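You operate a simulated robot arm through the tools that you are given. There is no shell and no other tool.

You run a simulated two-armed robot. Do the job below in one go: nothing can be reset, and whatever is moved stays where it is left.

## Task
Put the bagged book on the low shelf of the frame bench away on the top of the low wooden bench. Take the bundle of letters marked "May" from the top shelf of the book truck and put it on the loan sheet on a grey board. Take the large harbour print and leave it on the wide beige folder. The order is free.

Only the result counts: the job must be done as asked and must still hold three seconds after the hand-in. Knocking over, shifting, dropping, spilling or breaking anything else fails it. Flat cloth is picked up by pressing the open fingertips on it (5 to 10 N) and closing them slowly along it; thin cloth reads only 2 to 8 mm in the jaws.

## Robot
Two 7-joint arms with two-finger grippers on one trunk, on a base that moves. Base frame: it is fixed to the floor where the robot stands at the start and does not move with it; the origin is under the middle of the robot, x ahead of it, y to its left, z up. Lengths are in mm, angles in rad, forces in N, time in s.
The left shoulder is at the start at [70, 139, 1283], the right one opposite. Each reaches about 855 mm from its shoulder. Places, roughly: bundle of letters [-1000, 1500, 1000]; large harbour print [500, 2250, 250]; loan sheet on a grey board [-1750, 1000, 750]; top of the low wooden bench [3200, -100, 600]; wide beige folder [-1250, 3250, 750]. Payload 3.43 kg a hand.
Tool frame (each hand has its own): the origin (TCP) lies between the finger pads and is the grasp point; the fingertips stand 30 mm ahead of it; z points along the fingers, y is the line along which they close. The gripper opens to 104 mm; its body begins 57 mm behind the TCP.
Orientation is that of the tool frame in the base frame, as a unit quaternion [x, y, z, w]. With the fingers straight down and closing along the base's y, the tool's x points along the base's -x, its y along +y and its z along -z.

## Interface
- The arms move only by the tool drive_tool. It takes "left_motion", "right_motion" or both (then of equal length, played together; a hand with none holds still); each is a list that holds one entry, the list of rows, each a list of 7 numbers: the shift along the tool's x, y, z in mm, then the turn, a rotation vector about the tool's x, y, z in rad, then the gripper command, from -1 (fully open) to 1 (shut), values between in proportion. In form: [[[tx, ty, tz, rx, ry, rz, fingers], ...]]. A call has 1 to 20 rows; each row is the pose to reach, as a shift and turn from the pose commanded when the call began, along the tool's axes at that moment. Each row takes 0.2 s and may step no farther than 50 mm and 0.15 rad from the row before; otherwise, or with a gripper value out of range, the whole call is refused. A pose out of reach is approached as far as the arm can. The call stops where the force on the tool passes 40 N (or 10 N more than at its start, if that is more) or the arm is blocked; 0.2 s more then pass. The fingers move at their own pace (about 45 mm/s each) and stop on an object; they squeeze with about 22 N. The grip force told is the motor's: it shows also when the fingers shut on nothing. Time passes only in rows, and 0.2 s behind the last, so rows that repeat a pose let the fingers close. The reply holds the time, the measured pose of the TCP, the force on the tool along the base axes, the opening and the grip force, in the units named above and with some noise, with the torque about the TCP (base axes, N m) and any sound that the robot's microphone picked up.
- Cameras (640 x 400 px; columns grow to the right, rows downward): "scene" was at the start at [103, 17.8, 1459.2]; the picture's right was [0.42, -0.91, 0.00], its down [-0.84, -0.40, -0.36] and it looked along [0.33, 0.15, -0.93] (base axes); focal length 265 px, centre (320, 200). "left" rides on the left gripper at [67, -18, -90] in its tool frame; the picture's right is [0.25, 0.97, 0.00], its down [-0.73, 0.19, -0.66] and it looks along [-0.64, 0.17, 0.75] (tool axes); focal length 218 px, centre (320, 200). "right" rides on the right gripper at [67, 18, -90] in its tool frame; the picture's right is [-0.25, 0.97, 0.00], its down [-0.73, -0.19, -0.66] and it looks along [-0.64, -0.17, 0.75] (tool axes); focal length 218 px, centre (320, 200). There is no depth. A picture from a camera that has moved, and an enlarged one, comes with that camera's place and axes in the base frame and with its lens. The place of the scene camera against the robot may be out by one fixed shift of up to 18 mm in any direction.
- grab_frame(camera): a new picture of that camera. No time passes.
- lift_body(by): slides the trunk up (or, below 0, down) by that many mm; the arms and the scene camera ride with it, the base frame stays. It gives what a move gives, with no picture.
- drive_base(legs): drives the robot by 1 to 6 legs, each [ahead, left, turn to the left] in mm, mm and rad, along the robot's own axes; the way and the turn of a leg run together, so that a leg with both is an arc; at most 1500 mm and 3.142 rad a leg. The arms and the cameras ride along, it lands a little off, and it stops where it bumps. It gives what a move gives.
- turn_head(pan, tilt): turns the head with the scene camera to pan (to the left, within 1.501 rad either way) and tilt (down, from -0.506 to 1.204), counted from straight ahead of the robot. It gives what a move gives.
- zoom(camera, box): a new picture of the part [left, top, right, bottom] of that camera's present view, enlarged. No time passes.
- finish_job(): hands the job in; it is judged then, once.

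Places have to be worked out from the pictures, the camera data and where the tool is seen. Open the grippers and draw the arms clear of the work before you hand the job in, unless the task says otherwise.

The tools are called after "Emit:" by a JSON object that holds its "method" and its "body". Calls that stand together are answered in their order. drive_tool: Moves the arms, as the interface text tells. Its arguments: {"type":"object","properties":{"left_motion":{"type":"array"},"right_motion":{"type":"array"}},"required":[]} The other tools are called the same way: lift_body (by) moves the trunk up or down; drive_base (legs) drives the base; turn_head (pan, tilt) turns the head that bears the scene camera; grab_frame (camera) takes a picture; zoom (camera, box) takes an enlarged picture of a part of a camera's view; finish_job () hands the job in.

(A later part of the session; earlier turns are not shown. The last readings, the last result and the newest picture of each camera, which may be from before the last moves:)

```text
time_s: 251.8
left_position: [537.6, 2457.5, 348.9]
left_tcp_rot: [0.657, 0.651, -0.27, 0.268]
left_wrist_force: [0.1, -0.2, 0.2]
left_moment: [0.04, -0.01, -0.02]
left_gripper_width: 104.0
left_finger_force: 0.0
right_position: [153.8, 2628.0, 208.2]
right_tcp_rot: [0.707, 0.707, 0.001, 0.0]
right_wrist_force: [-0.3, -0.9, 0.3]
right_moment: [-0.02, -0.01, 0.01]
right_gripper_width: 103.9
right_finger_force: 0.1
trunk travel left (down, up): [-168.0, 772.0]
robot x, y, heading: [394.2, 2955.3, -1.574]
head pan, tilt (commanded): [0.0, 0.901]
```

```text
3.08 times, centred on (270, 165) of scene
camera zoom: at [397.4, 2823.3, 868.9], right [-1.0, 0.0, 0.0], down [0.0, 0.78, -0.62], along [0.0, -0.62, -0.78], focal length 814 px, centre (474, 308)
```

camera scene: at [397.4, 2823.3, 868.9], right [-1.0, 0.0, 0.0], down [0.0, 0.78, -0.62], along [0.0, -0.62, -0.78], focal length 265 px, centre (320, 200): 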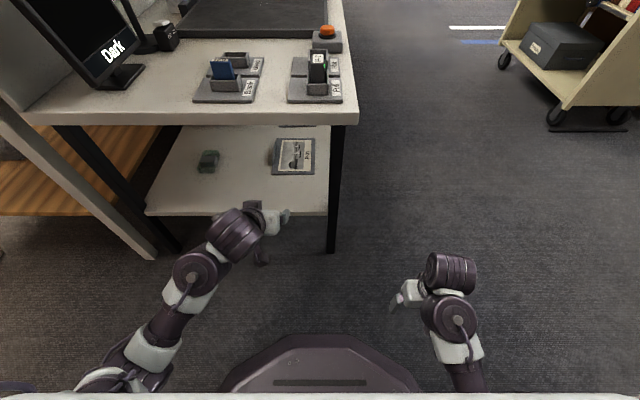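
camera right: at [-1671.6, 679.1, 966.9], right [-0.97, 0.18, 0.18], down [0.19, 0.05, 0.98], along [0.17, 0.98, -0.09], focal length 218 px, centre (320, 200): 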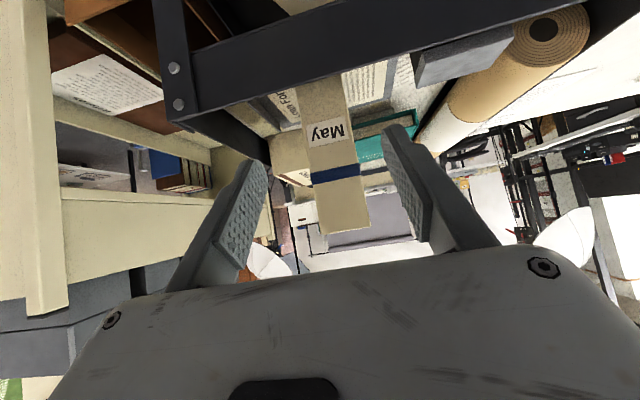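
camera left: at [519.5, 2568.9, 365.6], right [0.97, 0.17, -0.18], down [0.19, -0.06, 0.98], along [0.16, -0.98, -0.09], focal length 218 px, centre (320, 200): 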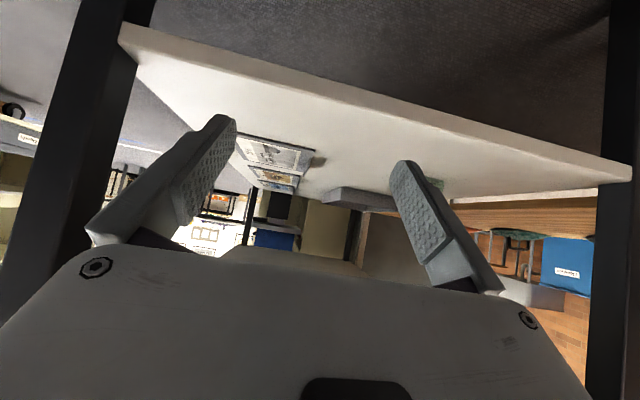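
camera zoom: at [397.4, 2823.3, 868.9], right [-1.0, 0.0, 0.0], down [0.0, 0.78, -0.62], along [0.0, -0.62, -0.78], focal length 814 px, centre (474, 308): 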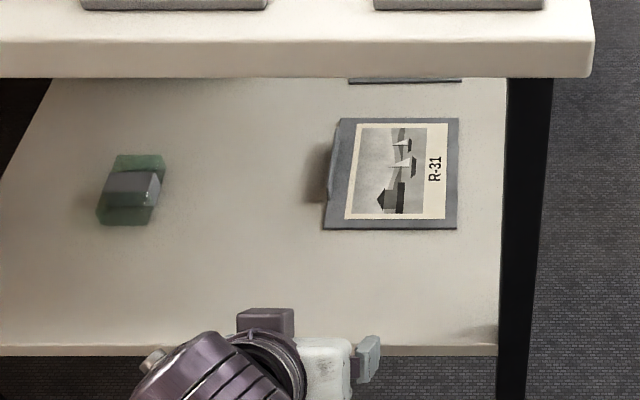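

The board spans x≈411–550, y≈2052–2232 at z≈263, with a ~30 mm high fin at x≈549, y≈2093–2193. I drive 250 mm ahead to bring the hand under the table end, still above the fin's height.

Emit:
{"method": "drive_base", "body": {"legs": [[250, 0, 0]]}}

Emit:
{"method": "grab_frame", "body": {"camera": "left"}}

Emit:
{"method": "grab_frame", "body": {"camera": "scene"}}

```text
time_s: 253.7
left_position: [538.0, 2207.3, 349.3]
left_tcp_rot: [0.656, 0.652, -0.269, 0.269]
left_wrist_force: [-0.4, -0.3, 0.2]
left_moment: [-0.02, 0.01, 0.0]
left_gripper_width: 104.1
left_finger_force: 0.2
right_position: [154.6, 2379.2, 207.3]
right_tcp_rot: [0.706, 0.708, 0.0, 0.0]
right_wrist_force: [0.7, -0.4, 0.7]
right_moment: [-0.02, 0.0, 0.02]
right_gripper_width: 104.1
right_finger_force: 0.0
trunk travel left (down, up): [-168.0, 772.0]
robot x, y, heading: [396.1, 2703.8, -1.571]
head pan, tilt (commanded): [0.0, 0.901]
```

```text
taken
camera left: at [520.4, 2319.2, 365.5], right [0.97, 0.17, -0.18], down [0.19, -0.06, 0.98], along [0.16, -0.98, -0.09], focal length 218 px, centre (320, 200)
```

left: 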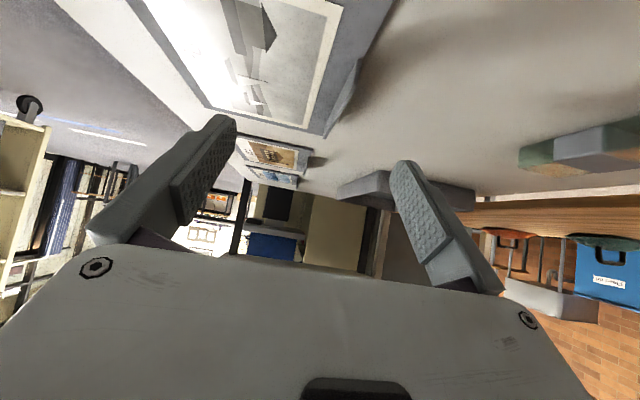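

```text
taken
camera scene: at [397.9, 2573.2, 868.9], right [-1.0, 0.0, 0.0], down [0.0, 0.78, -0.62], along [0.0, -0.62, -0.78], focal length 265 px, centre (320, 200)
```

scene: 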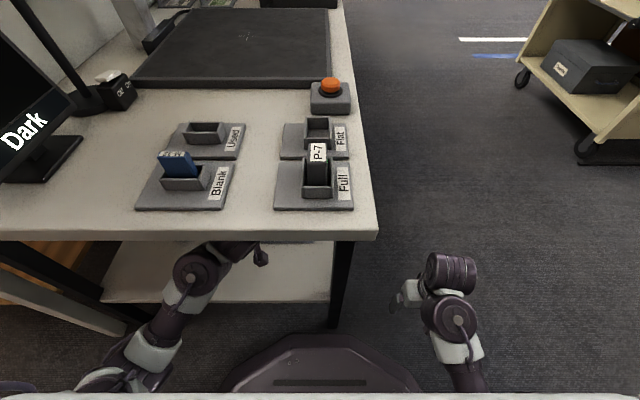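

The hand is under the table; the fin is ahead in the wrist view. I zoom to measure it.

Emit:
{"method": "zoom", "body": {"camera": "left", "box": [240, 0, 420, 150]}}

```text
2.67 times, centred on (330, 75) of left
camera zoom: at [520.4, 2319.2, 365.5], right [0.97, 0.17, -0.18], down [0.19, -0.06, 0.98], along [0.16, -0.98, -0.09], focal length 582 px, centre (293, 533)
```

zoom: 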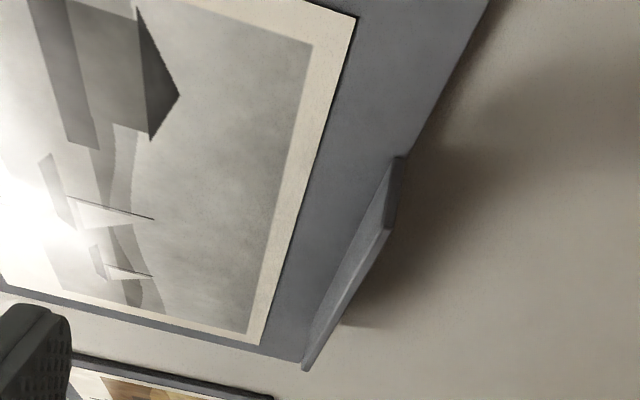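

The fin is at x≈548.5, y 2104–2199, about 17 mm above the board (top z≈283). I centre the open fingers over it and lower to just above.

Emit:
{"method": "drive_tool", "body": {"left_motion": [[[-15, 5.5, 15, 0, 0, 0, -1], [-29.7, 11, 29.7, 0, 0, 0, -1], [-19, 11, 40, 0, 0, 0, -1], [-8, 11, 51, 0, 0, 0, -1], [0, 11, 59, 0, 0, 0, -1], [0, 11, 59, 0, 0, 0, -1]]]}}

Emit:
{"method": "grab_frame", "body": {"camera": "left"}}

```text
time_s: 255.1
left_position: [548.6, 2167.1, 307.9]
left_tcp_rot: [0.657, 0.651, -0.27, 0.268]
left_wrist_force: [-1.0, 0.4, 0.2]
left_moment: [0.01, -0.04, -0.01]
left_gripper_width: 104.2
left_finger_force: 0.1
right_position: [154.0, 2377.4, 207.5]
right_tcp_rot: [0.706, 0.708, 0.0, 0.0]
right_wrist_force: [0.3, -0.9, 0.4]
right_moment: [0.01, 0.0, -0.04]
right_gripper_width: 104.0
right_finger_force: 0.0
trunk travel left (down, up): [-168.0, 772.0]
robot x, y, heading: [393.6, 2701.5, -1.569]
head pan, tilt (commanded): [0.0, 0.901]
```

```text
taken
camera left: at [531.0, 2277.3, 323.3], right [0.97, 0.17, -0.18], down [0.19, -0.06, 0.98], along [0.16, -0.98, -0.09], focal length 218 px, centre (320, 200)
```

left: 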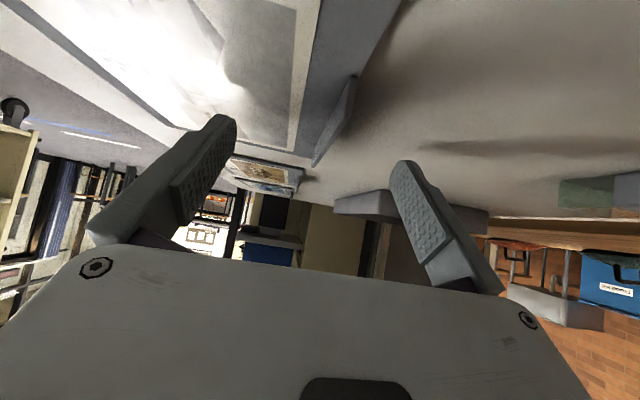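

The fin lies between the open fingers. I zoom to check its height and position relative to the fingertips.

Emit:
{"method": "zoom", "body": {"camera": "left", "box": [270, 50, 400, 180]}}

```text
3.08 times, centred on (335, 115) of left
camera zoom: at [531.0, 2277.3, 323.3], right [0.97, 0.17, -0.18], down [0.19, -0.06, 0.98], along [0.16, -0.98, -0.09], focal length 672 px, centre (274, 462)
```

zoom: 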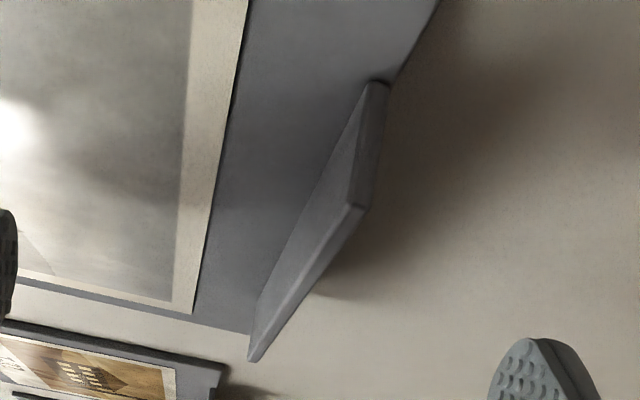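

Fin confirmed: x≈548.3, z 267–283. I lower the open fingers around it in small steps, watching for contact with the board.

Emit:
{"method": "drive_tool", "body": {"left_motion": [[[2.1, 0, 2.1, 0, 0, 0, -1], [4.2, 0, 4.2, 0, 0, 0, -1], [6.4, 0, 6.4, 0, 0, 0, -1], [7.8, 0, 7.8, 0, 0, 0, -1], [7.8, 0, 7.8, 0, 0, 0, -1]]]}}

Emit:
{"method": "grab_frame", "body": {"camera": "left"}}

```text
time_s: 256.3
left_position: [548.8, 2165.7, 299.4]
left_tcp_rot: [0.656, 0.651, -0.272, 0.269]
left_wrist_force: [-0.3, -0.5, 12.3]
left_moment: [-0.27, 0.73, 0.01]
left_gripper_width: 102.7
left_finger_force: 0.1
right_position: [154.5, 2379.1, 207.3]
right_tcp_rot: [0.706, 0.708, 0.0, 0.0]
right_wrist_force: [0.0, -0.6, 0.1]
right_moment: [0.0, -0.02, 0.01]
right_gripper_width: 104.1
right_finger_force: 0.0
trunk travel left (down, up): [-168.0, 772.0]
robot x, y, heading: [394.9, 2702.4, -1.568]
head pan, tilt (commanded): [0.0, 0.901]
```

```text
taken
camera left: at [530.6, 2276.9, 314.6], right [0.97, 0.17, -0.18], down [0.19, -0.05, 0.98], along [0.16, -0.98, -0.08], focal length 218 px, centre (320, 200)
```

left: 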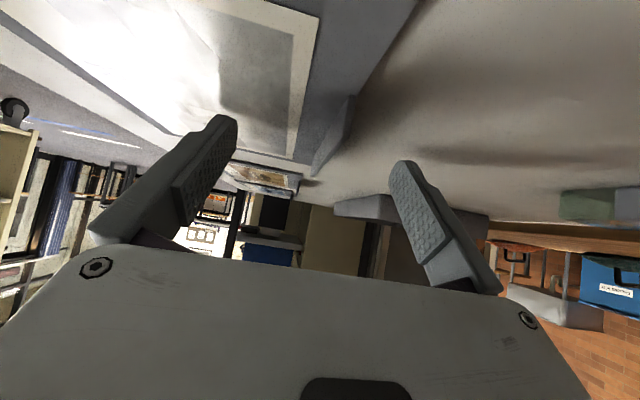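

The front fingertip touches the board at TCP z≈299.5. I raise ~4 mm off it and close slowly on the fin.

Emit:
{"method": "drive_tool", "body": {"left_motion": [[[-2.8, 0, -2.8, 0, 0, 0, -1], [-2.8, 0, -2.8, 0, 0, 0, -0.6], [-2.8, 0, -2.8, 0, 0, 0, -0.2], [-2.8, 0, -2.8, 0, 0, 0, 0.2], [-2.8, 0, -2.8, 0, 0, 0, 0.5], [-2.8, 0, -2.8, 0, 0, 0, 0.7], [-2.8, 0, -2.8, 0, 0, 0, 0.82], [-2.8, 0, -2.8, 0, 0, 0, 0.9], [-2.8, 0, -2.8, 0, 0, 0, 1], [-2.8, 0, -2.8, 0, 0, 0, 1], [-2.8, 0, -2.8, 0, 0, 0, 1]]]}}

Emit:
{"method": "grab_frame", "body": {"camera": "left"}}

```text
time_s: 258.7
left_position: [548.3, 2166.2, 300.6]
left_tcp_rot: [0.656, 0.651, -0.27, 0.269]
left_wrist_force: [-0.2, -0.2, -0.2]
left_moment: [0.01, 0.01, 0.03]
left_gripper_width: 5.9
left_finger_force: 21.8
right_position: [154.7, 2379.4, 207.1]
right_tcp_rot: [0.706, 0.708, 0.001, -0.001]
right_wrist_force: [-0.5, -0.1, -0.9]
right_moment: [0.0, 0.0, -0.02]
right_gripper_width: 104.0
right_finger_force: 0.1
trunk travel left (down, up): [-168.0, 772.0]
robot x, y, heading: [390.9, 2703.2, -1.568]
head pan, tilt (commanded): [0.0, 0.901]
```

```text
taken
camera left: at [530.5, 2277.2, 316.4], right [0.97, 0.17, -0.18], down [0.19, -0.06, 0.98], along [0.16, -0.98, -0.09], focal length 218 px, centre (320, 200)
```

left: 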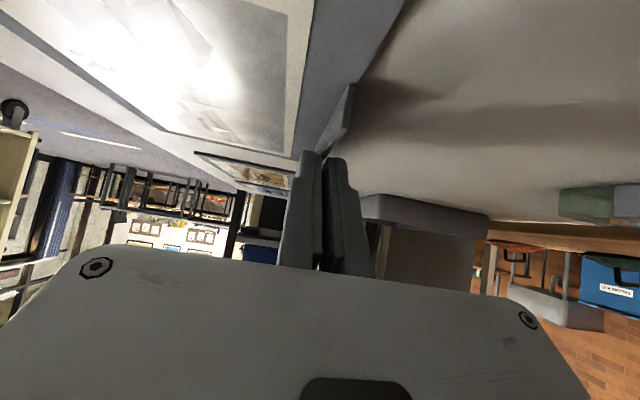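

The fin is held (5.9 mm, 22 N). I lift 12 mm slowly and check the load and tilt.

Emit:
{"method": "drive_tool", "body": {"left_motion": [[[-2.1, 0, -2.1, 0, 0, 0, 1], [-4.2, 0, -4.2, 0, 0, 0, 1], [-6.4, 0, -6.4, 0, 0, 0, 1], [-8.5, 0, -8.5, 0, 0, 0, 1], [-8.5, 0, -8.5, 0, 0, 0, 1]]]}}

Emit:
{"method": "grab_frame", "body": {"camera": "left"}}

```text
time_s: 259.9
left_position: [548.7, 2167.0, 312.6]
left_tcp_rot: [0.657, 0.651, -0.271, 0.268]
left_wrist_force: [0.1, -0.8, -0.5]
left_moment: [0.01, -0.05, -0.01]
left_gripper_width: 6.0
left_finger_force: 22.0
right_position: [153.8, 2378.0, 207.4]
right_tcp_rot: [0.707, 0.707, 0.001, 0.0]
right_wrist_force: [0.2, -0.5, -0.4]
right_moment: [-0.02, 0.01, 0.01]
right_gripper_width: 104.0
right_finger_force: 0.1
trunk travel left (down, up): [-168.0, 772.0]
robot x, y, heading: [394.2, 2701.4, -1.568]
head pan, tilt (commanded): [0.0, 0.901]
```

```text
taken
camera left: at [531.1, 2277.7, 328.6], right [0.97, 0.17, -0.18], down [0.19, -0.06, 0.98], along [0.16, -0.98, -0.09], focal length 218 px, centre (320, 200)
```

left: 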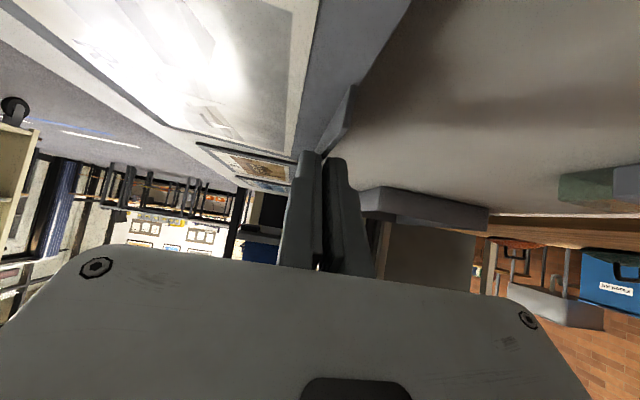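

The print is off the shelf (≈0.7 N, level). I lift another 22 mm and then back the base straight out by 260 mm.

Emit:
{"method": "drive_tool", "body": {"left_motion": [[[-5.3, 0, -5.3, 0, 0, 0, 1], [-10.6, 0, -10.6, 0, 0, 0, 1], [-15.9, 0, -15.9, 0, 0, 0, 1], [-15.9, 0, -15.9, 0, 0, 0, 1]]]}}

Emit:
{"method": "drive_base", "body": {"legs": [[-260, 0, 0]]}}

Emit:
{"method": "grab_frame", "body": {"camera": "scene"}}

Emit:
{"method": "grab_frame", "body": {"camera": "left"}}

```text
time_s: 260.9
left_position: [550.0, 2166.9, 334.7]
left_tcp_rot: [0.658, 0.65, -0.27, 0.268]
left_wrist_force: [0.1, -0.6, -1.6]
left_moment: [0.04, -0.05, 0.0]
left_gripper_width: 6.0
left_finger_force: 21.7
right_position: [154.3, 2378.5, 207.5]
right_tcp_rot: [0.707, 0.707, 0.001, 0.0]
right_wrist_force: [0.2, 0.8, 0.2]
right_moment: [0.02, 0.02, 0.02]
right_gripper_width: 104.0
right_finger_force: 0.0
trunk travel left (down, up): [-168.0, 772.0]
robot x, y, heading: [395.0, 2704.7, -1.569]
head pan, tilt (commanded): [0.0, 0.901]
```

```text
time_s: 262.7
left_position: [549.1, 2427.1, 334.8]
left_tcp_rot: [0.656, 0.652, -0.27, 0.27]
left_wrist_force: [-0.3, 0.3, 0.0]
left_moment: [0.05, -0.05, -0.01]
left_gripper_width: 5.8
left_finger_force: 21.8
right_position: [154.5, 2638.2, 207.2]
right_tcp_rot: [0.706, 0.708, 0.001, 0.0]
right_wrist_force: [-0.6, -0.4, -0.2]
right_moment: [0.03, -0.01, 0.02]
right_gripper_width: 103.7
right_finger_force: 0.1
trunk travel left (down, up): [-168.0, 772.0]
robot x, y, heading: [397.3, 2964.4, -1.572]
head pan, tilt (commanded): [0.0, 0.901]
```

```text
taken
camera scene: at [397.5, 2833.8, 868.9], right [-1.0, 0.0, 0.0], down [0.0, 0.78, -0.62], along [0.0, -0.62, -0.78], focal length 265 px, centre (320, 200)
```

scene: 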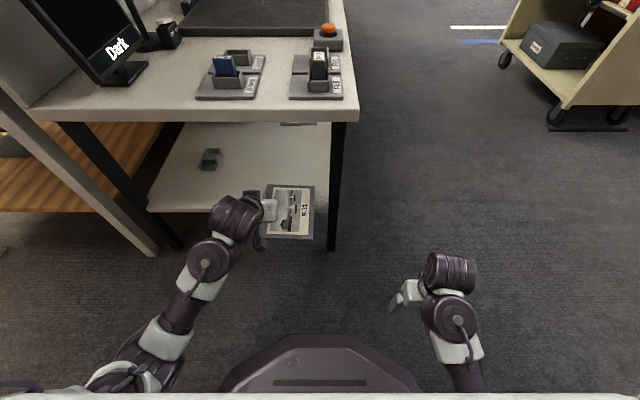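

```text
taken
camera left: at [532.1, 2538.5, 351.0], right [0.97, 0.17, -0.18], down [0.19, -0.06, 0.98], along [0.16, -0.98, -0.09], focal length 218 px, centre (320, 200)
```

left: 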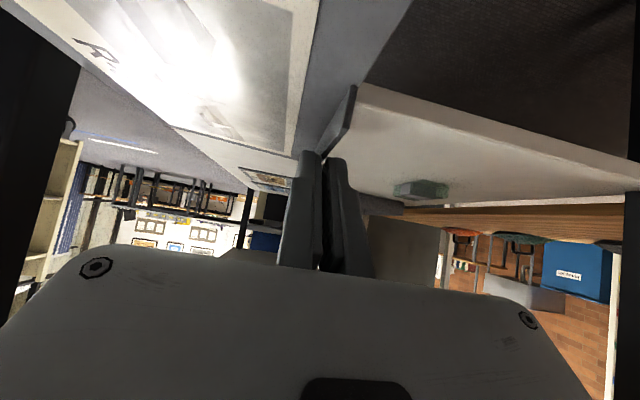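

The print still overlaps the shelf end by ~60 mm, floor behind is open. I back off another 130 mm.

Emit:
{"method": "drive_base", "body": {"legs": [[-130, 0, 0]]}}

Emit:
{"method": "lift_body", "body": {"by": 400}}

Emit:
{"method": "lift_body", "body": {"by": 200}}

Emit:
{"method": "turn_head", "body": {"pan": -1.3, "tilt": 0.4}}

Emit:
{"method": "grab_frame", "body": {"camera": "scene"}}

Emit:
{"method": "grab_frame", "body": {"camera": "left"}}

```text
time_s: 264.0
left_position: [548.9, 2557.0, 334.6]
left_tcp_rot: [0.657, 0.65, -0.27, 0.268]
left_wrist_force: [-0.2, 0.9, -0.9]
left_moment: [0.0, -0.04, -0.02]
left_gripper_width: 6.3
left_finger_force: 22.0
right_position: [154.3, 2769.4, 207.8]
right_tcp_rot: [0.706, 0.708, 0.0, 0.0]
right_wrist_force: [-0.4, -0.3, -0.1]
right_moment: [0.01, 0.01, 0.04]
right_gripper_width: 103.7
right_finger_force: 0.1
trunk travel left (down, up): [-168.0, 772.0]
robot x, y, heading: [393.8, 3094.6, -1.571]
head pan, tilt (commanded): [0.0, 0.901]
```

```text
time_s: 267.9
left_position: [548.2, 2556.9, 734.5]
left_tcp_rot: [0.657, 0.651, -0.27, 0.269]
left_wrist_force: [-0.9, -0.5, -1.4]
left_moment: [0.04, -0.01, 0.01]
left_gripper_width: 6.0
left_finger_force: 22.4
right_position: [153.3, 2769.0, 606.5]
right_tcp_rot: [0.707, 0.707, 0.0, -0.001]
right_wrist_force: [-0.3, -0.4, 0.2]
right_moment: [0.01, -0.03, 0.0]
right_gripper_width: 104.2
right_finger_force: 0.0
trunk travel left (down, up): [-568.0, 372.0]
robot x, y, heading: [395.3, 3095.4, -1.568]
head pan, tilt (commanded): [0.0, 0.901]
```

```text
time_s: 270.0
left_position: [549.1, 2556.3, 933.2]
left_tcp_rot: [0.657, 0.651, -0.27, 0.269]
left_wrist_force: [-0.2, -0.4, -0.8]
left_moment: [0.02, -0.05, -0.03]
left_gripper_width: 6.0
left_finger_force: 22.1
right_position: [154.3, 2769.7, 808.1]
right_tcp_rot: [0.706, 0.708, 0.0, 0.0]
right_wrist_force: [-0.7, -0.7, -0.1]
right_moment: [-0.04, -0.03, -0.01]
right_gripper_width: 104.0
right_finger_force: 0.0
trunk travel left (down, up): [-768.0, 172.0]
robot x, y, heading: [393.8, 3095.2, -1.57]
head pan, tilt (commanded): [0.0, 0.901]
```

```text
time_s: 271.5
left_position: [549.4, 2556.3, 935.0]
left_tcp_rot: [0.656, 0.651, -0.269, 0.269]
left_wrist_force: [-0.1, 0.0, -0.4]
left_moment: [0.02, -0.06, 0.01]
left_gripper_width: 6.0
left_finger_force: 22.0
right_position: [154.0, 2768.8, 807.9]
right_tcp_rot: [0.707, 0.708, 0.0, -0.001]
right_wrist_force: [0.4, -0.2, -0.9]
right_moment: [-0.04, 0.0, -0.05]
right_gripper_width: 104.0
right_finger_force: 0.0
trunk travel left (down, up): [-768.0, 172.0]
robot x, y, heading: [396.6, 3093.0, -1.564]
head pan, tilt (commanded): [-1.3, 0.4]
```

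```text
taken
camera scene: at [307.6, 3014.0, 1511.9], right [-0.27, 0.96, 0.0], down [0.38, 0.1, -0.92], along [-0.89, -0.25, -0.39], focal length 265 px, centre (320, 200)
```

scene: 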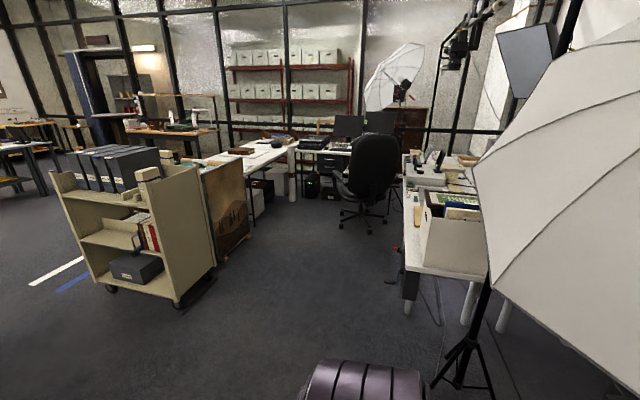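

```text
taken
camera left: at [530.9, 2667.8, 951.0], right [0.97, 0.17, -0.18], down [0.19, -0.06, 0.98], along [0.16, -0.98, -0.09], focal length 218 px, centre (320, 200)
```

left: 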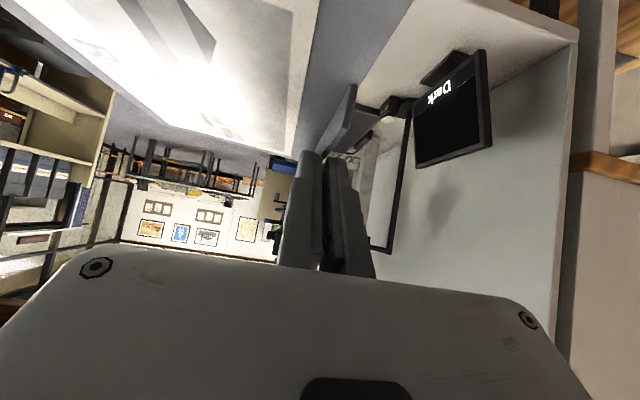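

The print is safely out; the photo table with the folder is beyond the umbrella stand. I raise the trunk a bit and retrace the path around the umbrella: forward first, then diagonally out to the aisle.

Emit:
{"method": "lift_body", "body": {"by": 150}}

Emit:
{"method": "drive_base", "body": {"legs": [[270, 0, 0], [260, -520, 0], [200, -320, 0]]}}

Emit:
{"method": "grab_frame", "body": {"camera": "left"}}

Emit:
{"method": "turn_head", "body": {"pan": -1.0, "tilt": 0.5}}

Emit:
{"method": "grab_frame", "body": {"camera": "scene"}}

```text
time_s: 273.2
left_position: [548.5, 2556.2, 1084.7]
left_tcp_rot: [0.657, 0.65, -0.271, 0.269]
left_wrist_force: [0.7, 0.0, -1.0]
left_moment: [0.01, -0.04, 0.02]
left_gripper_width: 5.9
left_finger_force: 22.0
right_position: [153.7, 2769.8, 957.7]
right_tcp_rot: [0.706, 0.708, 0.0, 0.0]
right_wrist_force: [-0.8, -0.8, 0.4]
right_moment: [0.0, -0.03, -0.02]
right_gripper_width: 104.0
right_finger_force: 0.0
trunk travel left (down, up): [-918.0, 22.0]
robot x, y, heading: [392.7, 3097.6, -1.573]
head pan, tilt (commanded): [-1.3, 0.4]
```

```text
time_s: 280.0
left_position: [-295.7, 1833.6, 1083.7]
left_tcp_rot: [0.659, 0.648, -0.272, 0.267]
left_wrist_force: [-0.1, 0.5, -0.1]
left_moment: [0.04, -0.03, -0.05]
left_gripper_width: 6.2
left_finger_force: 21.3
right_position: [-688.5, 2046.9, 956.7]
right_tcp_rot: [0.709, 0.705, 0.0, 0.0]
right_wrist_force: [0.7, 0.2, 0.2]
right_moment: [0.01, 0.02, -0.04]
right_gripper_width: 104.2
right_finger_force: 0.1
trunk travel left (down, up): [-918.0, 22.0]
robot x, y, heading: [-448.3, 2371.4, -1.573]
head pan, tilt (commanded): [-1.3, 0.4]
```

```text
taken
camera left: at [-312.7, 1943.8, 1101.1], right [0.97, 0.16, -0.18], down [0.19, -0.06, 0.98], along [0.15, -0.98, -0.09], focal length 218 px, centre (320, 200)
```

left: 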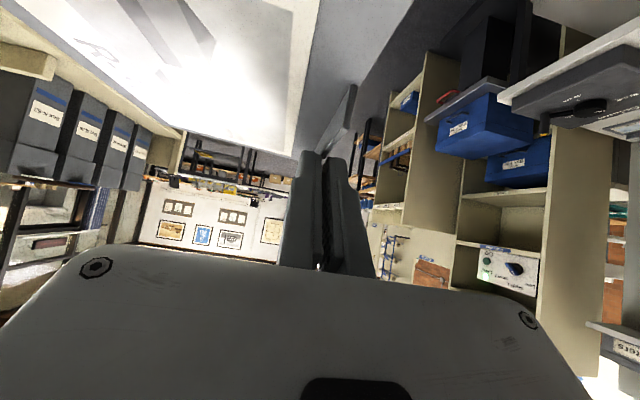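

```text
time_s: 280.8
left_position: [-295.7, 1831.1, 1084.0]
left_tcp_rot: [0.659, 0.649, -0.271, 0.268]
left_wrist_force: [-1.5, -0.2, -0.3]
left_moment: [-0.03, -0.02, -0.02]
left_gripper_width: 5.9
left_finger_force: 22.3
right_position: [-689.8, 2048.2, 957.2]
right_tcp_rot: [0.709, 0.705, 0.001, -0.001]
right_wrist_force: [-0.5, 0.7, 0.8]
right_moment: [0.01, -0.01, 0.01]
right_gripper_width: 104.0
right_finger_force: 0.1
trunk travel left (down, up): [-918.0, 22.0]
robot x, y, heading: [-447.1, 2373.5, -1.577]
head pan, tilt (commanded): [-1.0, 0.499]
```

```text
taken
camera scene: at [-522.7, 2266.3, 1652.7], right [-0.53, 0.84, 0.0], down [0.4, 0.26, -0.88], along [-0.74, -0.47, -0.48], focal length 265 px, centre (320, 200)
```

scene: 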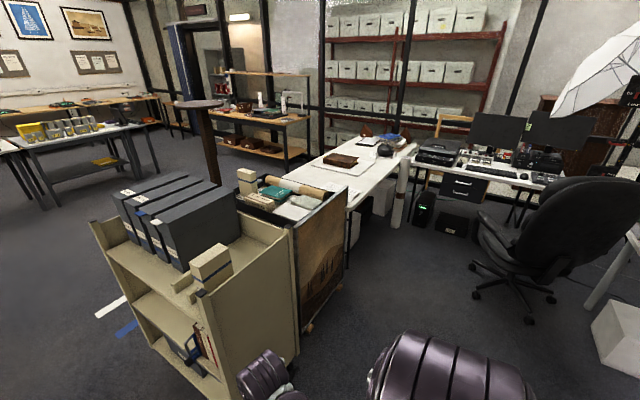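

Path is clear; the May bundle still stands on the cart. I turn right 90° to face −x and look over at the photo table.

Emit:
{"method": "drive_base", "body": {"legs": [[0, 0, -1.566]]}}

Emit:
{"method": "turn_head", "body": {"pan": -0.9, "tilt": 0.5}}

Emit:
{"method": "grab_frame", "body": {"camera": "scene"}}

Emit:
{"method": "zoom", "body": {"camera": "scene", "box": [160, 60, 440, 260]}}

```text
time_s: 285.0
left_position: [-982.4, 2202.5, 1085.0]
left_tcp_rot: [0.924, 0.008, -0.381, 0.004]
left_wrist_force: [0.8, -0.2, -0.7]
left_moment: [-0.03, 0.0, -0.02]
left_gripper_width: 6.0
left_finger_force: 22.1
right_position: [-779.6, 2603.7, 957.6]
right_tcp_rot: [1.0, 0.014, 0.0, 0.0]
right_wrist_force: [0.6, 0.1, 0.1]
right_moment: [-0.01, 0.0, 0.0]
right_gripper_width: 104.1
right_finger_force: 0.2
trunk travel left (down, up): [-918.0, 22.0]
robot x, y, heading: [-448.0, 2373.8, -3.113]
head pan, tilt (commanded): [-1.0, 0.499]
```

```text
time_s: 285.7
left_position: [-981.4, 2203.4, 1084.7]
left_tcp_rot: [0.924, 0.007, -0.382, 0.003]
left_wrist_force: [-0.3, -0.7, -0.2]
left_moment: [-0.05, 0.0, -0.02]
left_gripper_width: 6.0
left_finger_force: 22.4
right_position: [-779.7, 2604.5, 956.9]
right_tcp_rot: [1.0, 0.014, 0.002, 0.0]
right_wrist_force: [0.1, 0.1, 0.1]
right_moment: [0.02, -0.01, 0.03]
right_gripper_width: 104.1
right_finger_force: 0.0
trunk travel left (down, up): [-918.0, 22.0]
robot x, y, heading: [-444.9, 2372.2, -3.113]
head pan, tilt (commanded): [-0.901, 0.499]
```

```text
taken
camera scene: at [-553.5, 2434.1, 1652.8], right [0.77, 0.64, 0.0], down [0.31, -0.37, -0.88], along [-0.56, 0.67, -0.48], focal length 265 px, centre (320, 200)
```

scene: 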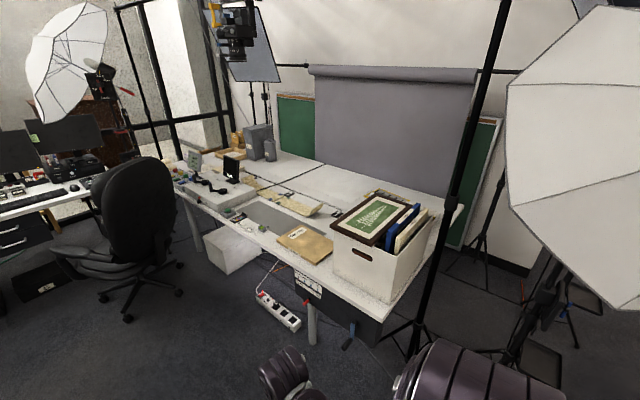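

```text
2.00 times, centred on (300, 160) of scene
camera zoom: at [-553.5, 2434.1, 1652.8], right [0.77, 0.64, 0.0], down [0.31, -0.37, -0.88], along [-0.56, 0.67, -0.48], focal length 529 px, centre (360, 280)
```

zoom: 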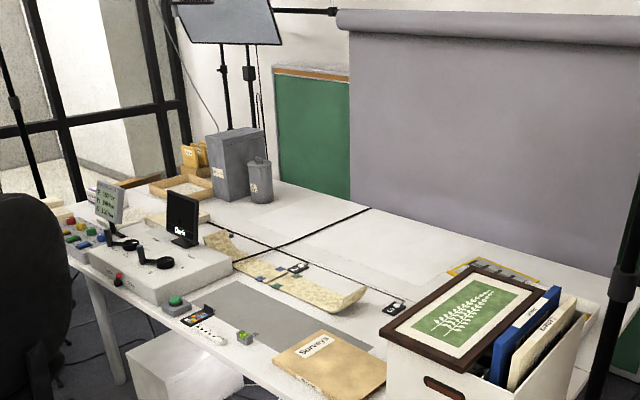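

The "Surveys" folder – a wide tan/beige folder near the table's front at about (−1340, 3250) – matches the given place. I drive along −x to stand in front of it, then turn right to face the table.

Emit:
{"method": "drive_base", "body": {"legs": [[800, -70, -0.028]]}}

Emit:
{"method": "turn_head", "body": {"pan": -1.4, "tilt": 0.6}}

Emit:
{"method": "grab_frame", "body": {"camera": "scene"}}

```text
time_s: 289.9
left_position: [-1780.1, 2279.2, 1085.4]
left_tcp_rot: [0.925, -0.006, -0.381, -0.001]
left_wrist_force: [-0.4, 0.2, -0.6]
left_moment: [-0.03, 0.0, 0.05]
left_gripper_width: 5.6
left_finger_force: 21.8
right_position: [-1565.3, 2673.3, 957.6]
right_tcp_rot: [1.0, -0.001, 0.0, 0.0]
right_wrist_force: [-0.7, -0.2, -0.2]
right_moment: [0.03, -0.01, -0.01]
right_gripper_width: 104.1
right_finger_force: 0.1
trunk travel left (down, up): [-918.0, 22.0]
robot x, y, heading: [-1235.9, 2433.8, 3.14]
head pan, tilt (commanded): [-0.901, 0.499]
```

```text
time_s: 290.9
left_position: [-1780.1, 2279.4, 1085.1]
left_tcp_rot: [0.925, -0.006, -0.38, -0.001]
left_wrist_force: [-0.3, 0.5, -0.8]
left_moment: [-0.07, -0.01, -0.03]
left_gripper_width: 6.1
left_finger_force: 21.8
right_position: [-1564.9, 2673.7, 956.6]
right_tcp_rot: [1.0, -0.001, 0.001, 0.0]
right_wrist_force: [-0.3, 0.1, 0.0]
right_moment: [-0.03, 0.01, -0.03]
right_gripper_width: 103.8
right_finger_force: 0.1
trunk travel left (down, up): [-918.0, 22.0]
robot x, y, heading: [-1242.0, 2428.5, 3.142]
head pan, tilt (commanded): [-1.4, 0.6]
```

```text
taken
camera scene: at [-1304.4, 2513.2, 1643.7], right [0.99, 0.17, 0.0], down [0.1, -0.56, -0.83], along [-0.14, 0.81, -0.56], focal length 265 px, centre (320, 200)
```

scene: 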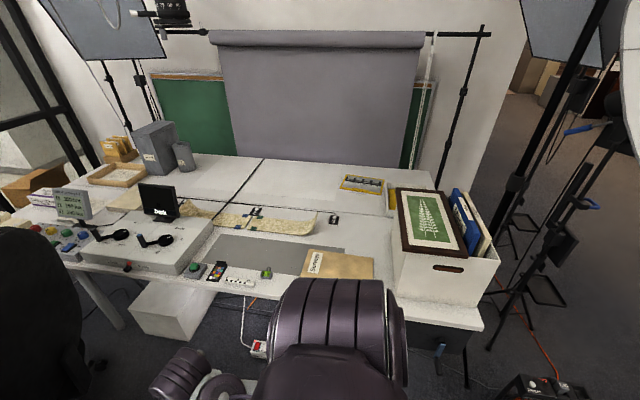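

I zoom to inspect the folder and the items around it before turning.

Emit:
{"method": "zoom", "body": {"camera": "scene", "box": [170, 160, 400, 300]}}

```text
2.78 times, centred on (285, 230) of scene
camera zoom: at [-1304.4, 2513.2, 1643.7], right [0.99, 0.17, 0.0], down [0.1, -0.56, -0.83], along [-0.14, 0.81, -0.56], focal length 736 px, centre (417, 116)
```

zoom: 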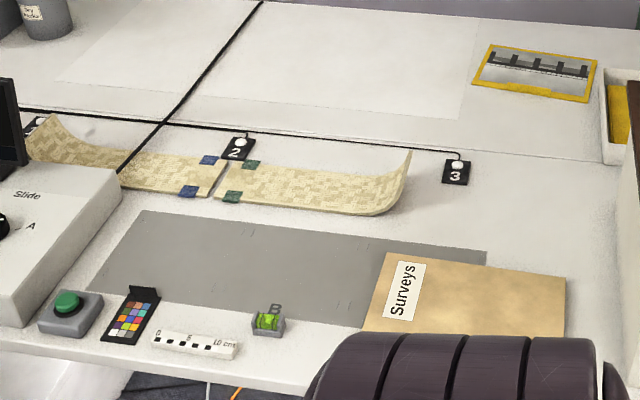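

The folder spans about x −1511…−1206, y ~3190…3393 (z≈750), free on top; the bin is to its right from x≈−1125. I turn right to face the table.

Emit:
{"method": "drive_base", "body": {"legs": [[0, 0, -1.571]]}}

Emit:
{"method": "turn_head", "body": {"pan": 0.15, "tilt": 0.7}}

Emit:
{"method": "grab_frame", "body": {"camera": "scene"}}

Emit:
{"method": "grab_frame", "body": {"camera": "left"}}

```text
time_s: 295.1
left_position: [-1381.5, 2974.1, 1084.0]
left_tcp_rot: [-0.642, 0.665, 0.265, 0.273]
left_wrist_force: [0.5, -0.3, -0.6]
left_moment: [-0.02, 0.08, -0.01]
left_gripper_width: 6.0
left_finger_force: 21.7
right_position: [-992.4, 2751.6, 958.2]
right_tcp_rot: [-0.699, 0.715, -0.001, -0.001]
right_wrist_force: [-0.8, 0.8, -0.6]
right_moment: [0.0, -0.02, -0.04]
right_gripper_width: 103.7
right_finger_force: 0.1
trunk travel left (down, up): [-918.0, 22.0]
robot x, y, heading: [-1242.7, 2428.8, 1.544]
head pan, tilt (commanded): [-1.4, 0.6]
```

```text
time_s: 296.8
left_position: [-1382.8, 2975.1, 1085.4]
left_tcp_rot: [-0.642, 0.665, 0.266, 0.273]
left_wrist_force: [-1.2, 0.1, -1.0]
left_moment: [-0.02, 0.02, -0.03]
left_gripper_width: 5.9
left_finger_force: 22.0
right_position: [-991.2, 2752.4, 957.0]
right_tcp_rot: [-0.698, 0.716, 0.0, 0.0]
right_wrist_force: [-0.2, -0.6, 0.6]
right_moment: [0.0, 0.0, 0.02]
right_gripper_width: 104.0
right_finger_force: 0.1
trunk travel left (down, up): [-918.0, 22.0]
robot x, y, heading: [-1239.4, 2432.4, 1.545]
head pan, tilt (commanded): [0.15, 0.7]
```

```text
taken
camera scene: at [-1248.5, 2560.6, 1635.0], right [0.99, 0.12, 0.0], down [0.08, -0.64, -0.76], along [-0.1, 0.76, -0.64], focal length 265 px, centre (320, 200)
```

scene: 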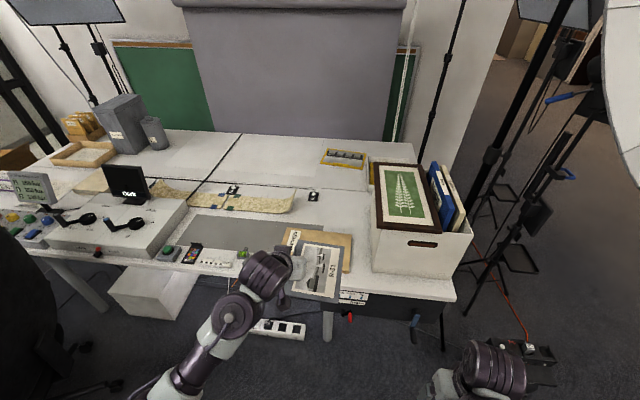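

```text
taken
camera left: at [-1369.4, 2863.1, 1100.9], right [-0.97, -0.15, -0.18], down [-0.19, 0.06, 0.98], along [-0.13, 0.99, -0.09], focal length 218 px, centre (320, 200)
```

left: 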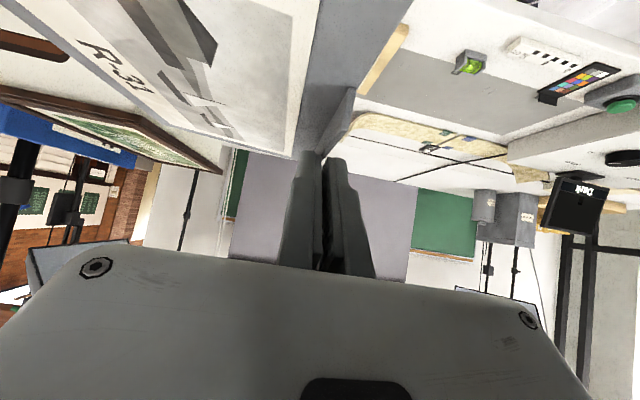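

The print hangs ready in front of the folder. I zoom to measure folder and print in this view.

Emit:
{"method": "zoom", "body": {"camera": "scene", "box": [220, 180, 480, 340]}}

Emit:
{"method": "zoom", "body": {"camera": "left", "box": [290, 0, 470, 150]}}

```text
2.46 times, centred on (350, 260) of scene
camera zoom: at [-1248.5, 2560.6, 1635.0], right [0.99, 0.12, 0.0], down [0.08, -0.64, -0.76], along [-0.1, 0.76, -0.64], focal length 652 px, centre (246, 52)
```

zoom: 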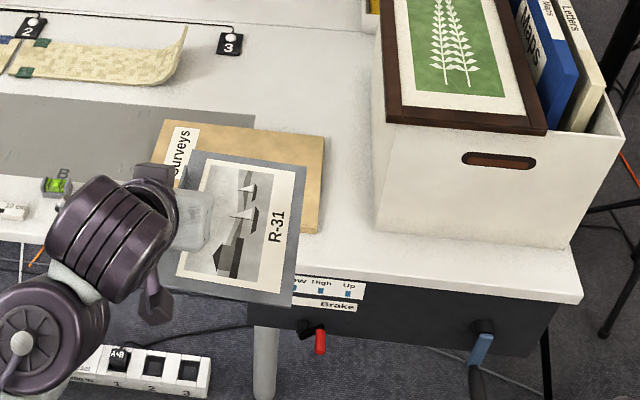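

```text
2.67 times, centred on (380, 75) of left
camera zoom: at [-1369.4, 2863.1, 1100.9], right [-0.97, -0.15, -0.18], down [-0.19, 0.06, 0.98], along [-0.13, 0.99, -0.09], focal length 582 px, centre (160, 533)
```

zoom: 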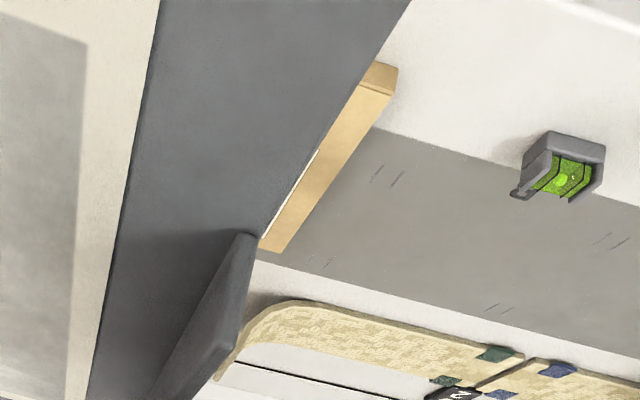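

Triangulated: folder top z≈769, x −1507…−1215, y ≈3180…3372, centre (−1361, 3276). The print's centre lies 70 mm right of and 15 mm ahead of the TCP, so TCP goal is (−1431, 3261). I drive most of the way, correcting the heading.

Emit:
{"method": "drive_base", "body": {"legs": [[240, 35, 0.026]]}}

Emit:
{"method": "lift_body", "body": {"by": -180}}

Emit:
{"method": "grab_frame", "body": {"camera": "left"}}

Emit:
{"method": "grab_frame", "body": {"camera": "scene"}}

```text
time_s: 298.5
left_position: [-1430.9, 3202.5, 1086.2]
left_tcp_rot: [-0.652, 0.656, 0.269, 0.27]
left_wrist_force: [-0.4, -0.3, -0.4]
left_moment: [-0.03, 0.03, 0.0]
left_gripper_width: 5.8
left_finger_force: 22.0
right_position: [-1035.3, 2993.3, 957.4]
right_tcp_rot: [0.709, -0.705, 0.0, 0.0]
right_wrist_force: [0.4, -1.1, 0.6]
right_moment: [0.02, 0.0, 0.02]
right_gripper_width: 104.1
right_finger_force: 0.0
trunk travel left (down, up): [-918.0, 22.0]
robot x, y, heading: [-1269.4, 2667.1, 1.577]
head pan, tilt (commanded): [0.15, 0.7]
```

```text
time_s: 300.5
left_position: [-1431.0, 3203.7, 905.5]
left_tcp_rot: [-0.653, 0.655, 0.27, 0.269]
left_wrist_force: [-0.3, -0.1, -0.8]
left_moment: [-0.04, 0.03, 0.0]
left_gripper_width: 6.0
left_finger_force: 22.4
right_position: [-1035.6, 2994.6, 778.4]
right_tcp_rot: [0.71, -0.704, 0.001, 0.001]
right_wrist_force: [-0.2, 0.5, 0.4]
right_moment: [-0.03, 0.0, -0.02]
right_gripper_width: 103.9
right_finger_force: 0.1
trunk travel left (down, up): [-738.0, 202.0]
robot x, y, heading: [-1276.4, 2663.6, 1.574]
head pan, tilt (commanded): [0.15, 0.7]
```

```text
taken
camera left: at [-1415.4, 3093.3, 920.9], right [-0.97, -0.18, -0.18], down [-0.19, 0.06, 0.98], along [-0.16, 0.98, -0.09], focal length 218 px, centre (320, 200)
```

left: 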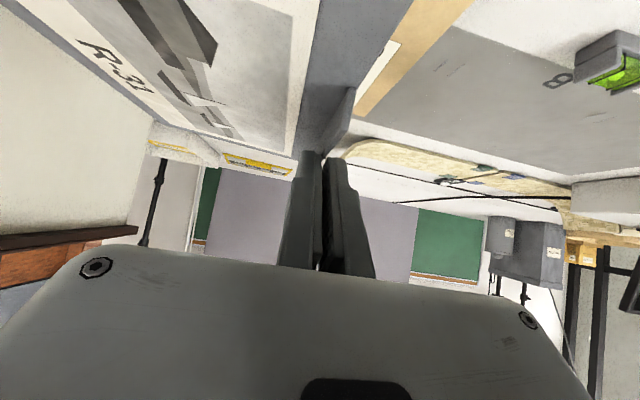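

```text
taken
camera scene: at [-1285.3, 2794.8, 1455.1], right [0.99, 0.16, 0.0], down [0.1, -0.64, -0.76], along [-0.12, 0.76, -0.64], focal length 265 px, centre (320, 200)
```

scene: 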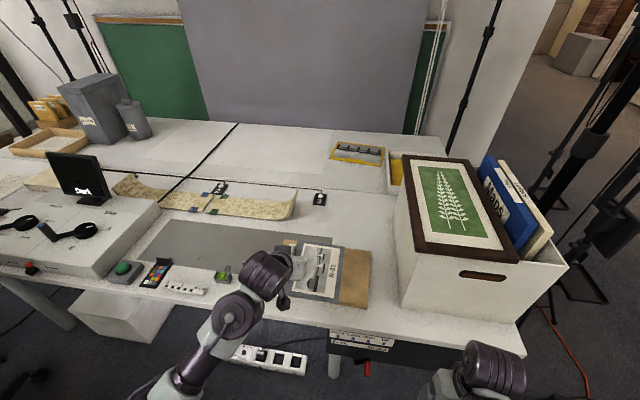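

Now hovering over the folder. I zoom with both cameras to verify the print's position over it.

Emit:
{"method": "zoom", "body": {"camera": "scene", "box": [230, 210, 420, 330]}}

Emit:
{"method": "zoom", "body": {"camera": "left", "box": [300, 0, 490, 150]}}

```text
3.33 times, centred on (325, 270) of scene
camera zoom: at [-1285.3, 2794.8, 1455.1], right [0.99, 0.16, 0.0], down [0.1, -0.64, -0.76], along [-0.12, 0.76, -0.64], focal length 882 px, centre (303, -33)
```

zoom: 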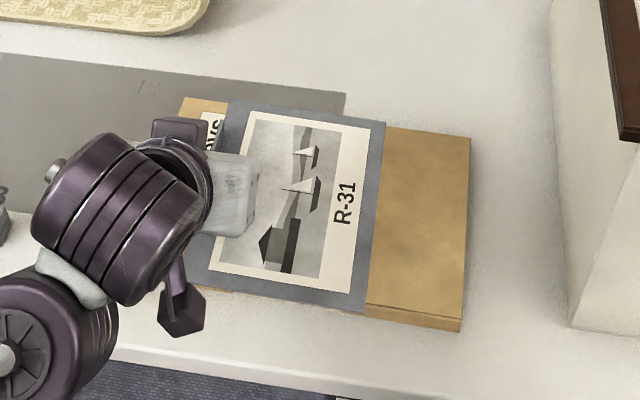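

```text
2.67 times, centred on (395, 75) of left
camera zoom: at [-1415.4, 3093.3, 920.9], right [-0.97, -0.18, -0.18], down [-0.19, 0.06, 0.98], along [-0.16, 0.98, -0.09], focal length 582 px, centre (120, 533)
```

zoom: 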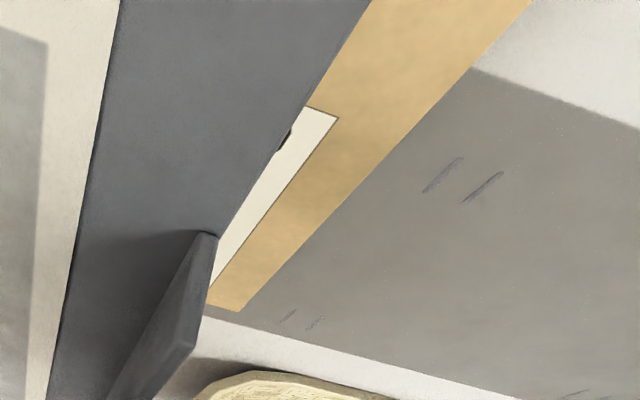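

Folder: x −1505…−1211, y 3184…3373. I extend 59 mm forward so the print is centred over it, then lower 75 mm.

Emit:
{"method": "drive_tool", "body": {"left_motion": [[[-14, -1, 14, 0, 0, 0, 1], [-28, -2, 28, 0, 0, 0, 1], [-41.7, -3, 41.7, 0, 0, 0, 1], [-28, -3, 55, 0, 0, 0, 1], [-15, -3, 68, 0, 0, 0, 1], [-2, -3, 81, 0, 0, 0, 1], [9, -3, 92.5, 0, 0, 0, 1], [9, -3, 92.5, 0, 0, 0, 1]]]}}

Emit:
{"method": "zoom", "body": {"camera": "scene", "box": [230, 210, 420, 330]}}

Emit:
{"method": "grab_frame", "body": {"camera": "left"}}

```text
time_s: 302.3
left_position: [-1428.6, 3263.6, 832.6]
left_tcp_rot: [-0.652, 0.655, 0.269, 0.271]
left_wrist_force: [-0.4, 0.8, 0.1]
left_moment: [-0.03, 0.07, 0.0]
left_gripper_width: 6.0
left_finger_force: 22.3
right_position: [-1034.9, 2993.7, 777.2]
right_tcp_rot: [0.71, -0.704, 0.001, 0.001]
right_wrist_force: [-0.2, 0.0, 0.6]
right_moment: [0.01, -0.01, 0.02]
right_gripper_width: 104.0
right_finger_force: 0.0
trunk travel left (down, up): [-738.0, 202.0]
robot x, y, heading: [-1272.0, 2668.2, 1.579]
head pan, tilt (commanded): [0.15, 0.7]
```

```text
3.33 times, centred on (325, 270) of scene
camera zoom: at [-1285.1, 2795.1, 1455.0], right [0.99, 0.16, 0.0], down [0.1, -0.64, -0.76], along [-0.12, 0.76, -0.64], focal length 882 px, centre (303, -33)
```

zoom: 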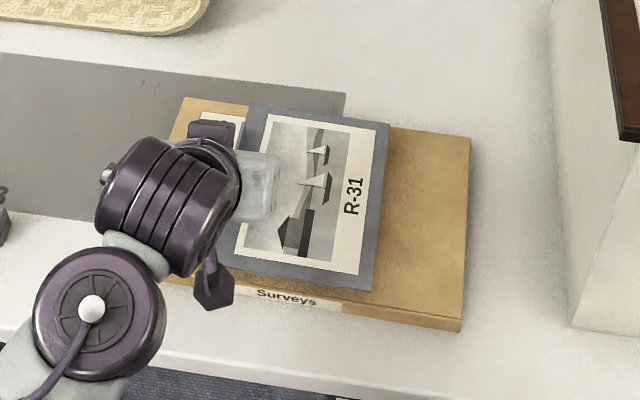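

```text
taken
camera left: at [-1412.5, 3152.2, 849.0], right [-0.97, -0.18, -0.18], down [-0.19, 0.06, 0.98], along [-0.16, 0.98, -0.09], focal length 218 px, centre (320, 200)
```

left: 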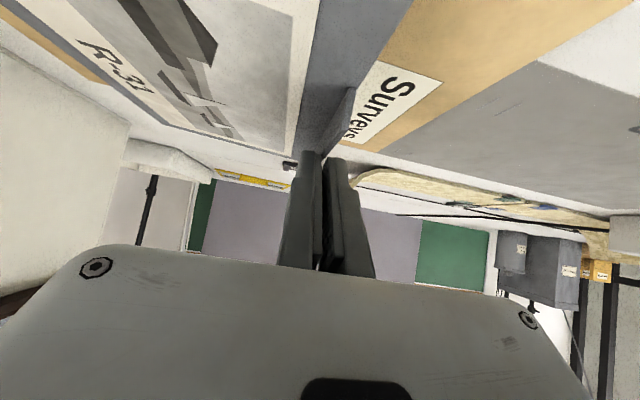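

The print is centred above the folder and level. I lower 18 mm, then creep to contact.

Emit:
{"method": "drive_tool", "body": {"left_motion": [[[3.2, 0, 3.2, 0, 0, 0, 1], [6.4, 0, 6.4, 0, 0, 0, 1], [9.5, 0, 9.5, 0, 0, 0, 1], [12.7, 0, 12.7, 0, 0, 0, 1], [12.7, 0, 12.7, 0, 0, 0, 1]]]}}

Emit:
{"method": "drive_tool", "body": {"left_motion": [[[1.1, 0, 1.1, 0, 0, 0, 1], [2.1, 0, 2.1, 0, 0, 0, 1], [2.1, 0, 2.1, 0, 0, 0, 1]]]}}

```text
time_s: 303.5
left_position: [-1427.5, 3263.1, 814.3]
left_tcp_rot: [-0.653, 0.654, 0.27, 0.269]
left_wrist_force: [0.1, 0.0, -0.9]
left_moment: [0.01, 0.04, 0.0]
left_gripper_width: 6.0
left_finger_force: 22.0
right_position: [-1033.8, 2995.5, 777.5]
right_tcp_rot: [0.71, -0.704, 0.0, 0.001]
right_wrist_force: [-0.6, 0.5, -0.3]
right_moment: [-0.01, 0.0, 0.0]
right_gripper_width: 104.1
right_finger_force: 0.1
trunk travel left (down, up): [-738.0, 202.0]
robot x, y, heading: [-1275.0, 2666.3, 1.576]
head pan, tilt (commanded): [0.15, 0.7]
```

```text
time_s: 304.3
left_position: [-1429.1, 3262.8, 811.0]
left_tcp_rot: [-0.653, 0.655, 0.269, 0.27]
left_wrist_force: [-0.6, 1.0, -0.4]
left_moment: [-0.03, 0.04, 0.03]
left_gripper_width: 5.9
left_finger_force: 22.5
right_position: [-1034.1, 2994.3, 777.1]
right_tcp_rot: [0.71, -0.704, 0.0, 0.0]
right_wrist_force: [-1.1, -0.1, -0.4]
right_moment: [0.03, 0.03, 0.01]
right_gripper_width: 104.0
right_finger_force: 0.0
trunk travel left (down, up): [-738.0, 202.0]
robot x, y, heading: [-1275.8, 2664.9, 1.58]
head pan, tilt (commanded): [0.15, 0.7]
```

No contact yet at 811. I creep on in 2 mm increments.

Emit:
{"method": "drive_tool", "body": {"left_motion": [[[0.7, 0, 0.7, 0, 0, 0, 1], [1.4, 0, 1.4, 0, 0, 0, 1], [1.4, 0, 1.4, 0, 0, 0, 1]]]}}

Emit:
{"method": "drive_tool", "body": {"left_motion": [[[0.7, 0, 0.7, 0, 0, 0, 1], [1.4, 0, 1.4, 0, 0, 0, 1], [1.4, 0, 1.4, 0, 0, 0, 1]]]}}

```text
time_s: 305.1
left_position: [-1429.3, 3264.2, 810.3]
left_tcp_rot: [-0.652, 0.655, 0.27, 0.27]
left_wrist_force: [-0.2, 0.2, -0.6]
left_moment: [0.0, 0.06, -0.01]
left_gripper_width: 6.0
left_finger_force: 22.1
right_position: [-1034.5, 2994.8, 777.0]
right_tcp_rot: [0.71, -0.704, 0.001, 0.001]
right_wrist_force: [0.3, -0.1, -0.2]
right_moment: [-0.01, 0.01, -0.03]
right_gripper_width: 103.8
right_finger_force: 0.1
trunk travel left (down, up): [-738.0, 202.0]
robot x, y, heading: [-1273.1, 2666.8, 1.577]
head pan, tilt (commanded): [0.15, 0.7]
```

```text
time_s: 305.9
left_position: [-1427.2, 3263.0, 806.7]
left_tcp_rot: [-0.654, 0.654, 0.269, 0.269]
left_wrist_force: [-0.7, 0.4, -1.1]
left_moment: [-0.03, 0.04, -0.01]
left_gripper_width: 6.0
left_finger_force: 22.2
right_position: [-1035.3, 2994.9, 777.7]
right_tcp_rot: [0.709, -0.705, 0.001, 0.001]
right_wrist_force: [-0.3, 0.8, -0.2]
right_moment: [0.02, 0.02, 0.0]
right_gripper_width: 104.0
right_finger_force: 0.1
trunk travel left (down, up): [-738.0, 202.0]
robot x, y, heading: [-1274.8, 2664.2, 1.581]
head pan, tilt (commanded): [0.15, 0.7]
```

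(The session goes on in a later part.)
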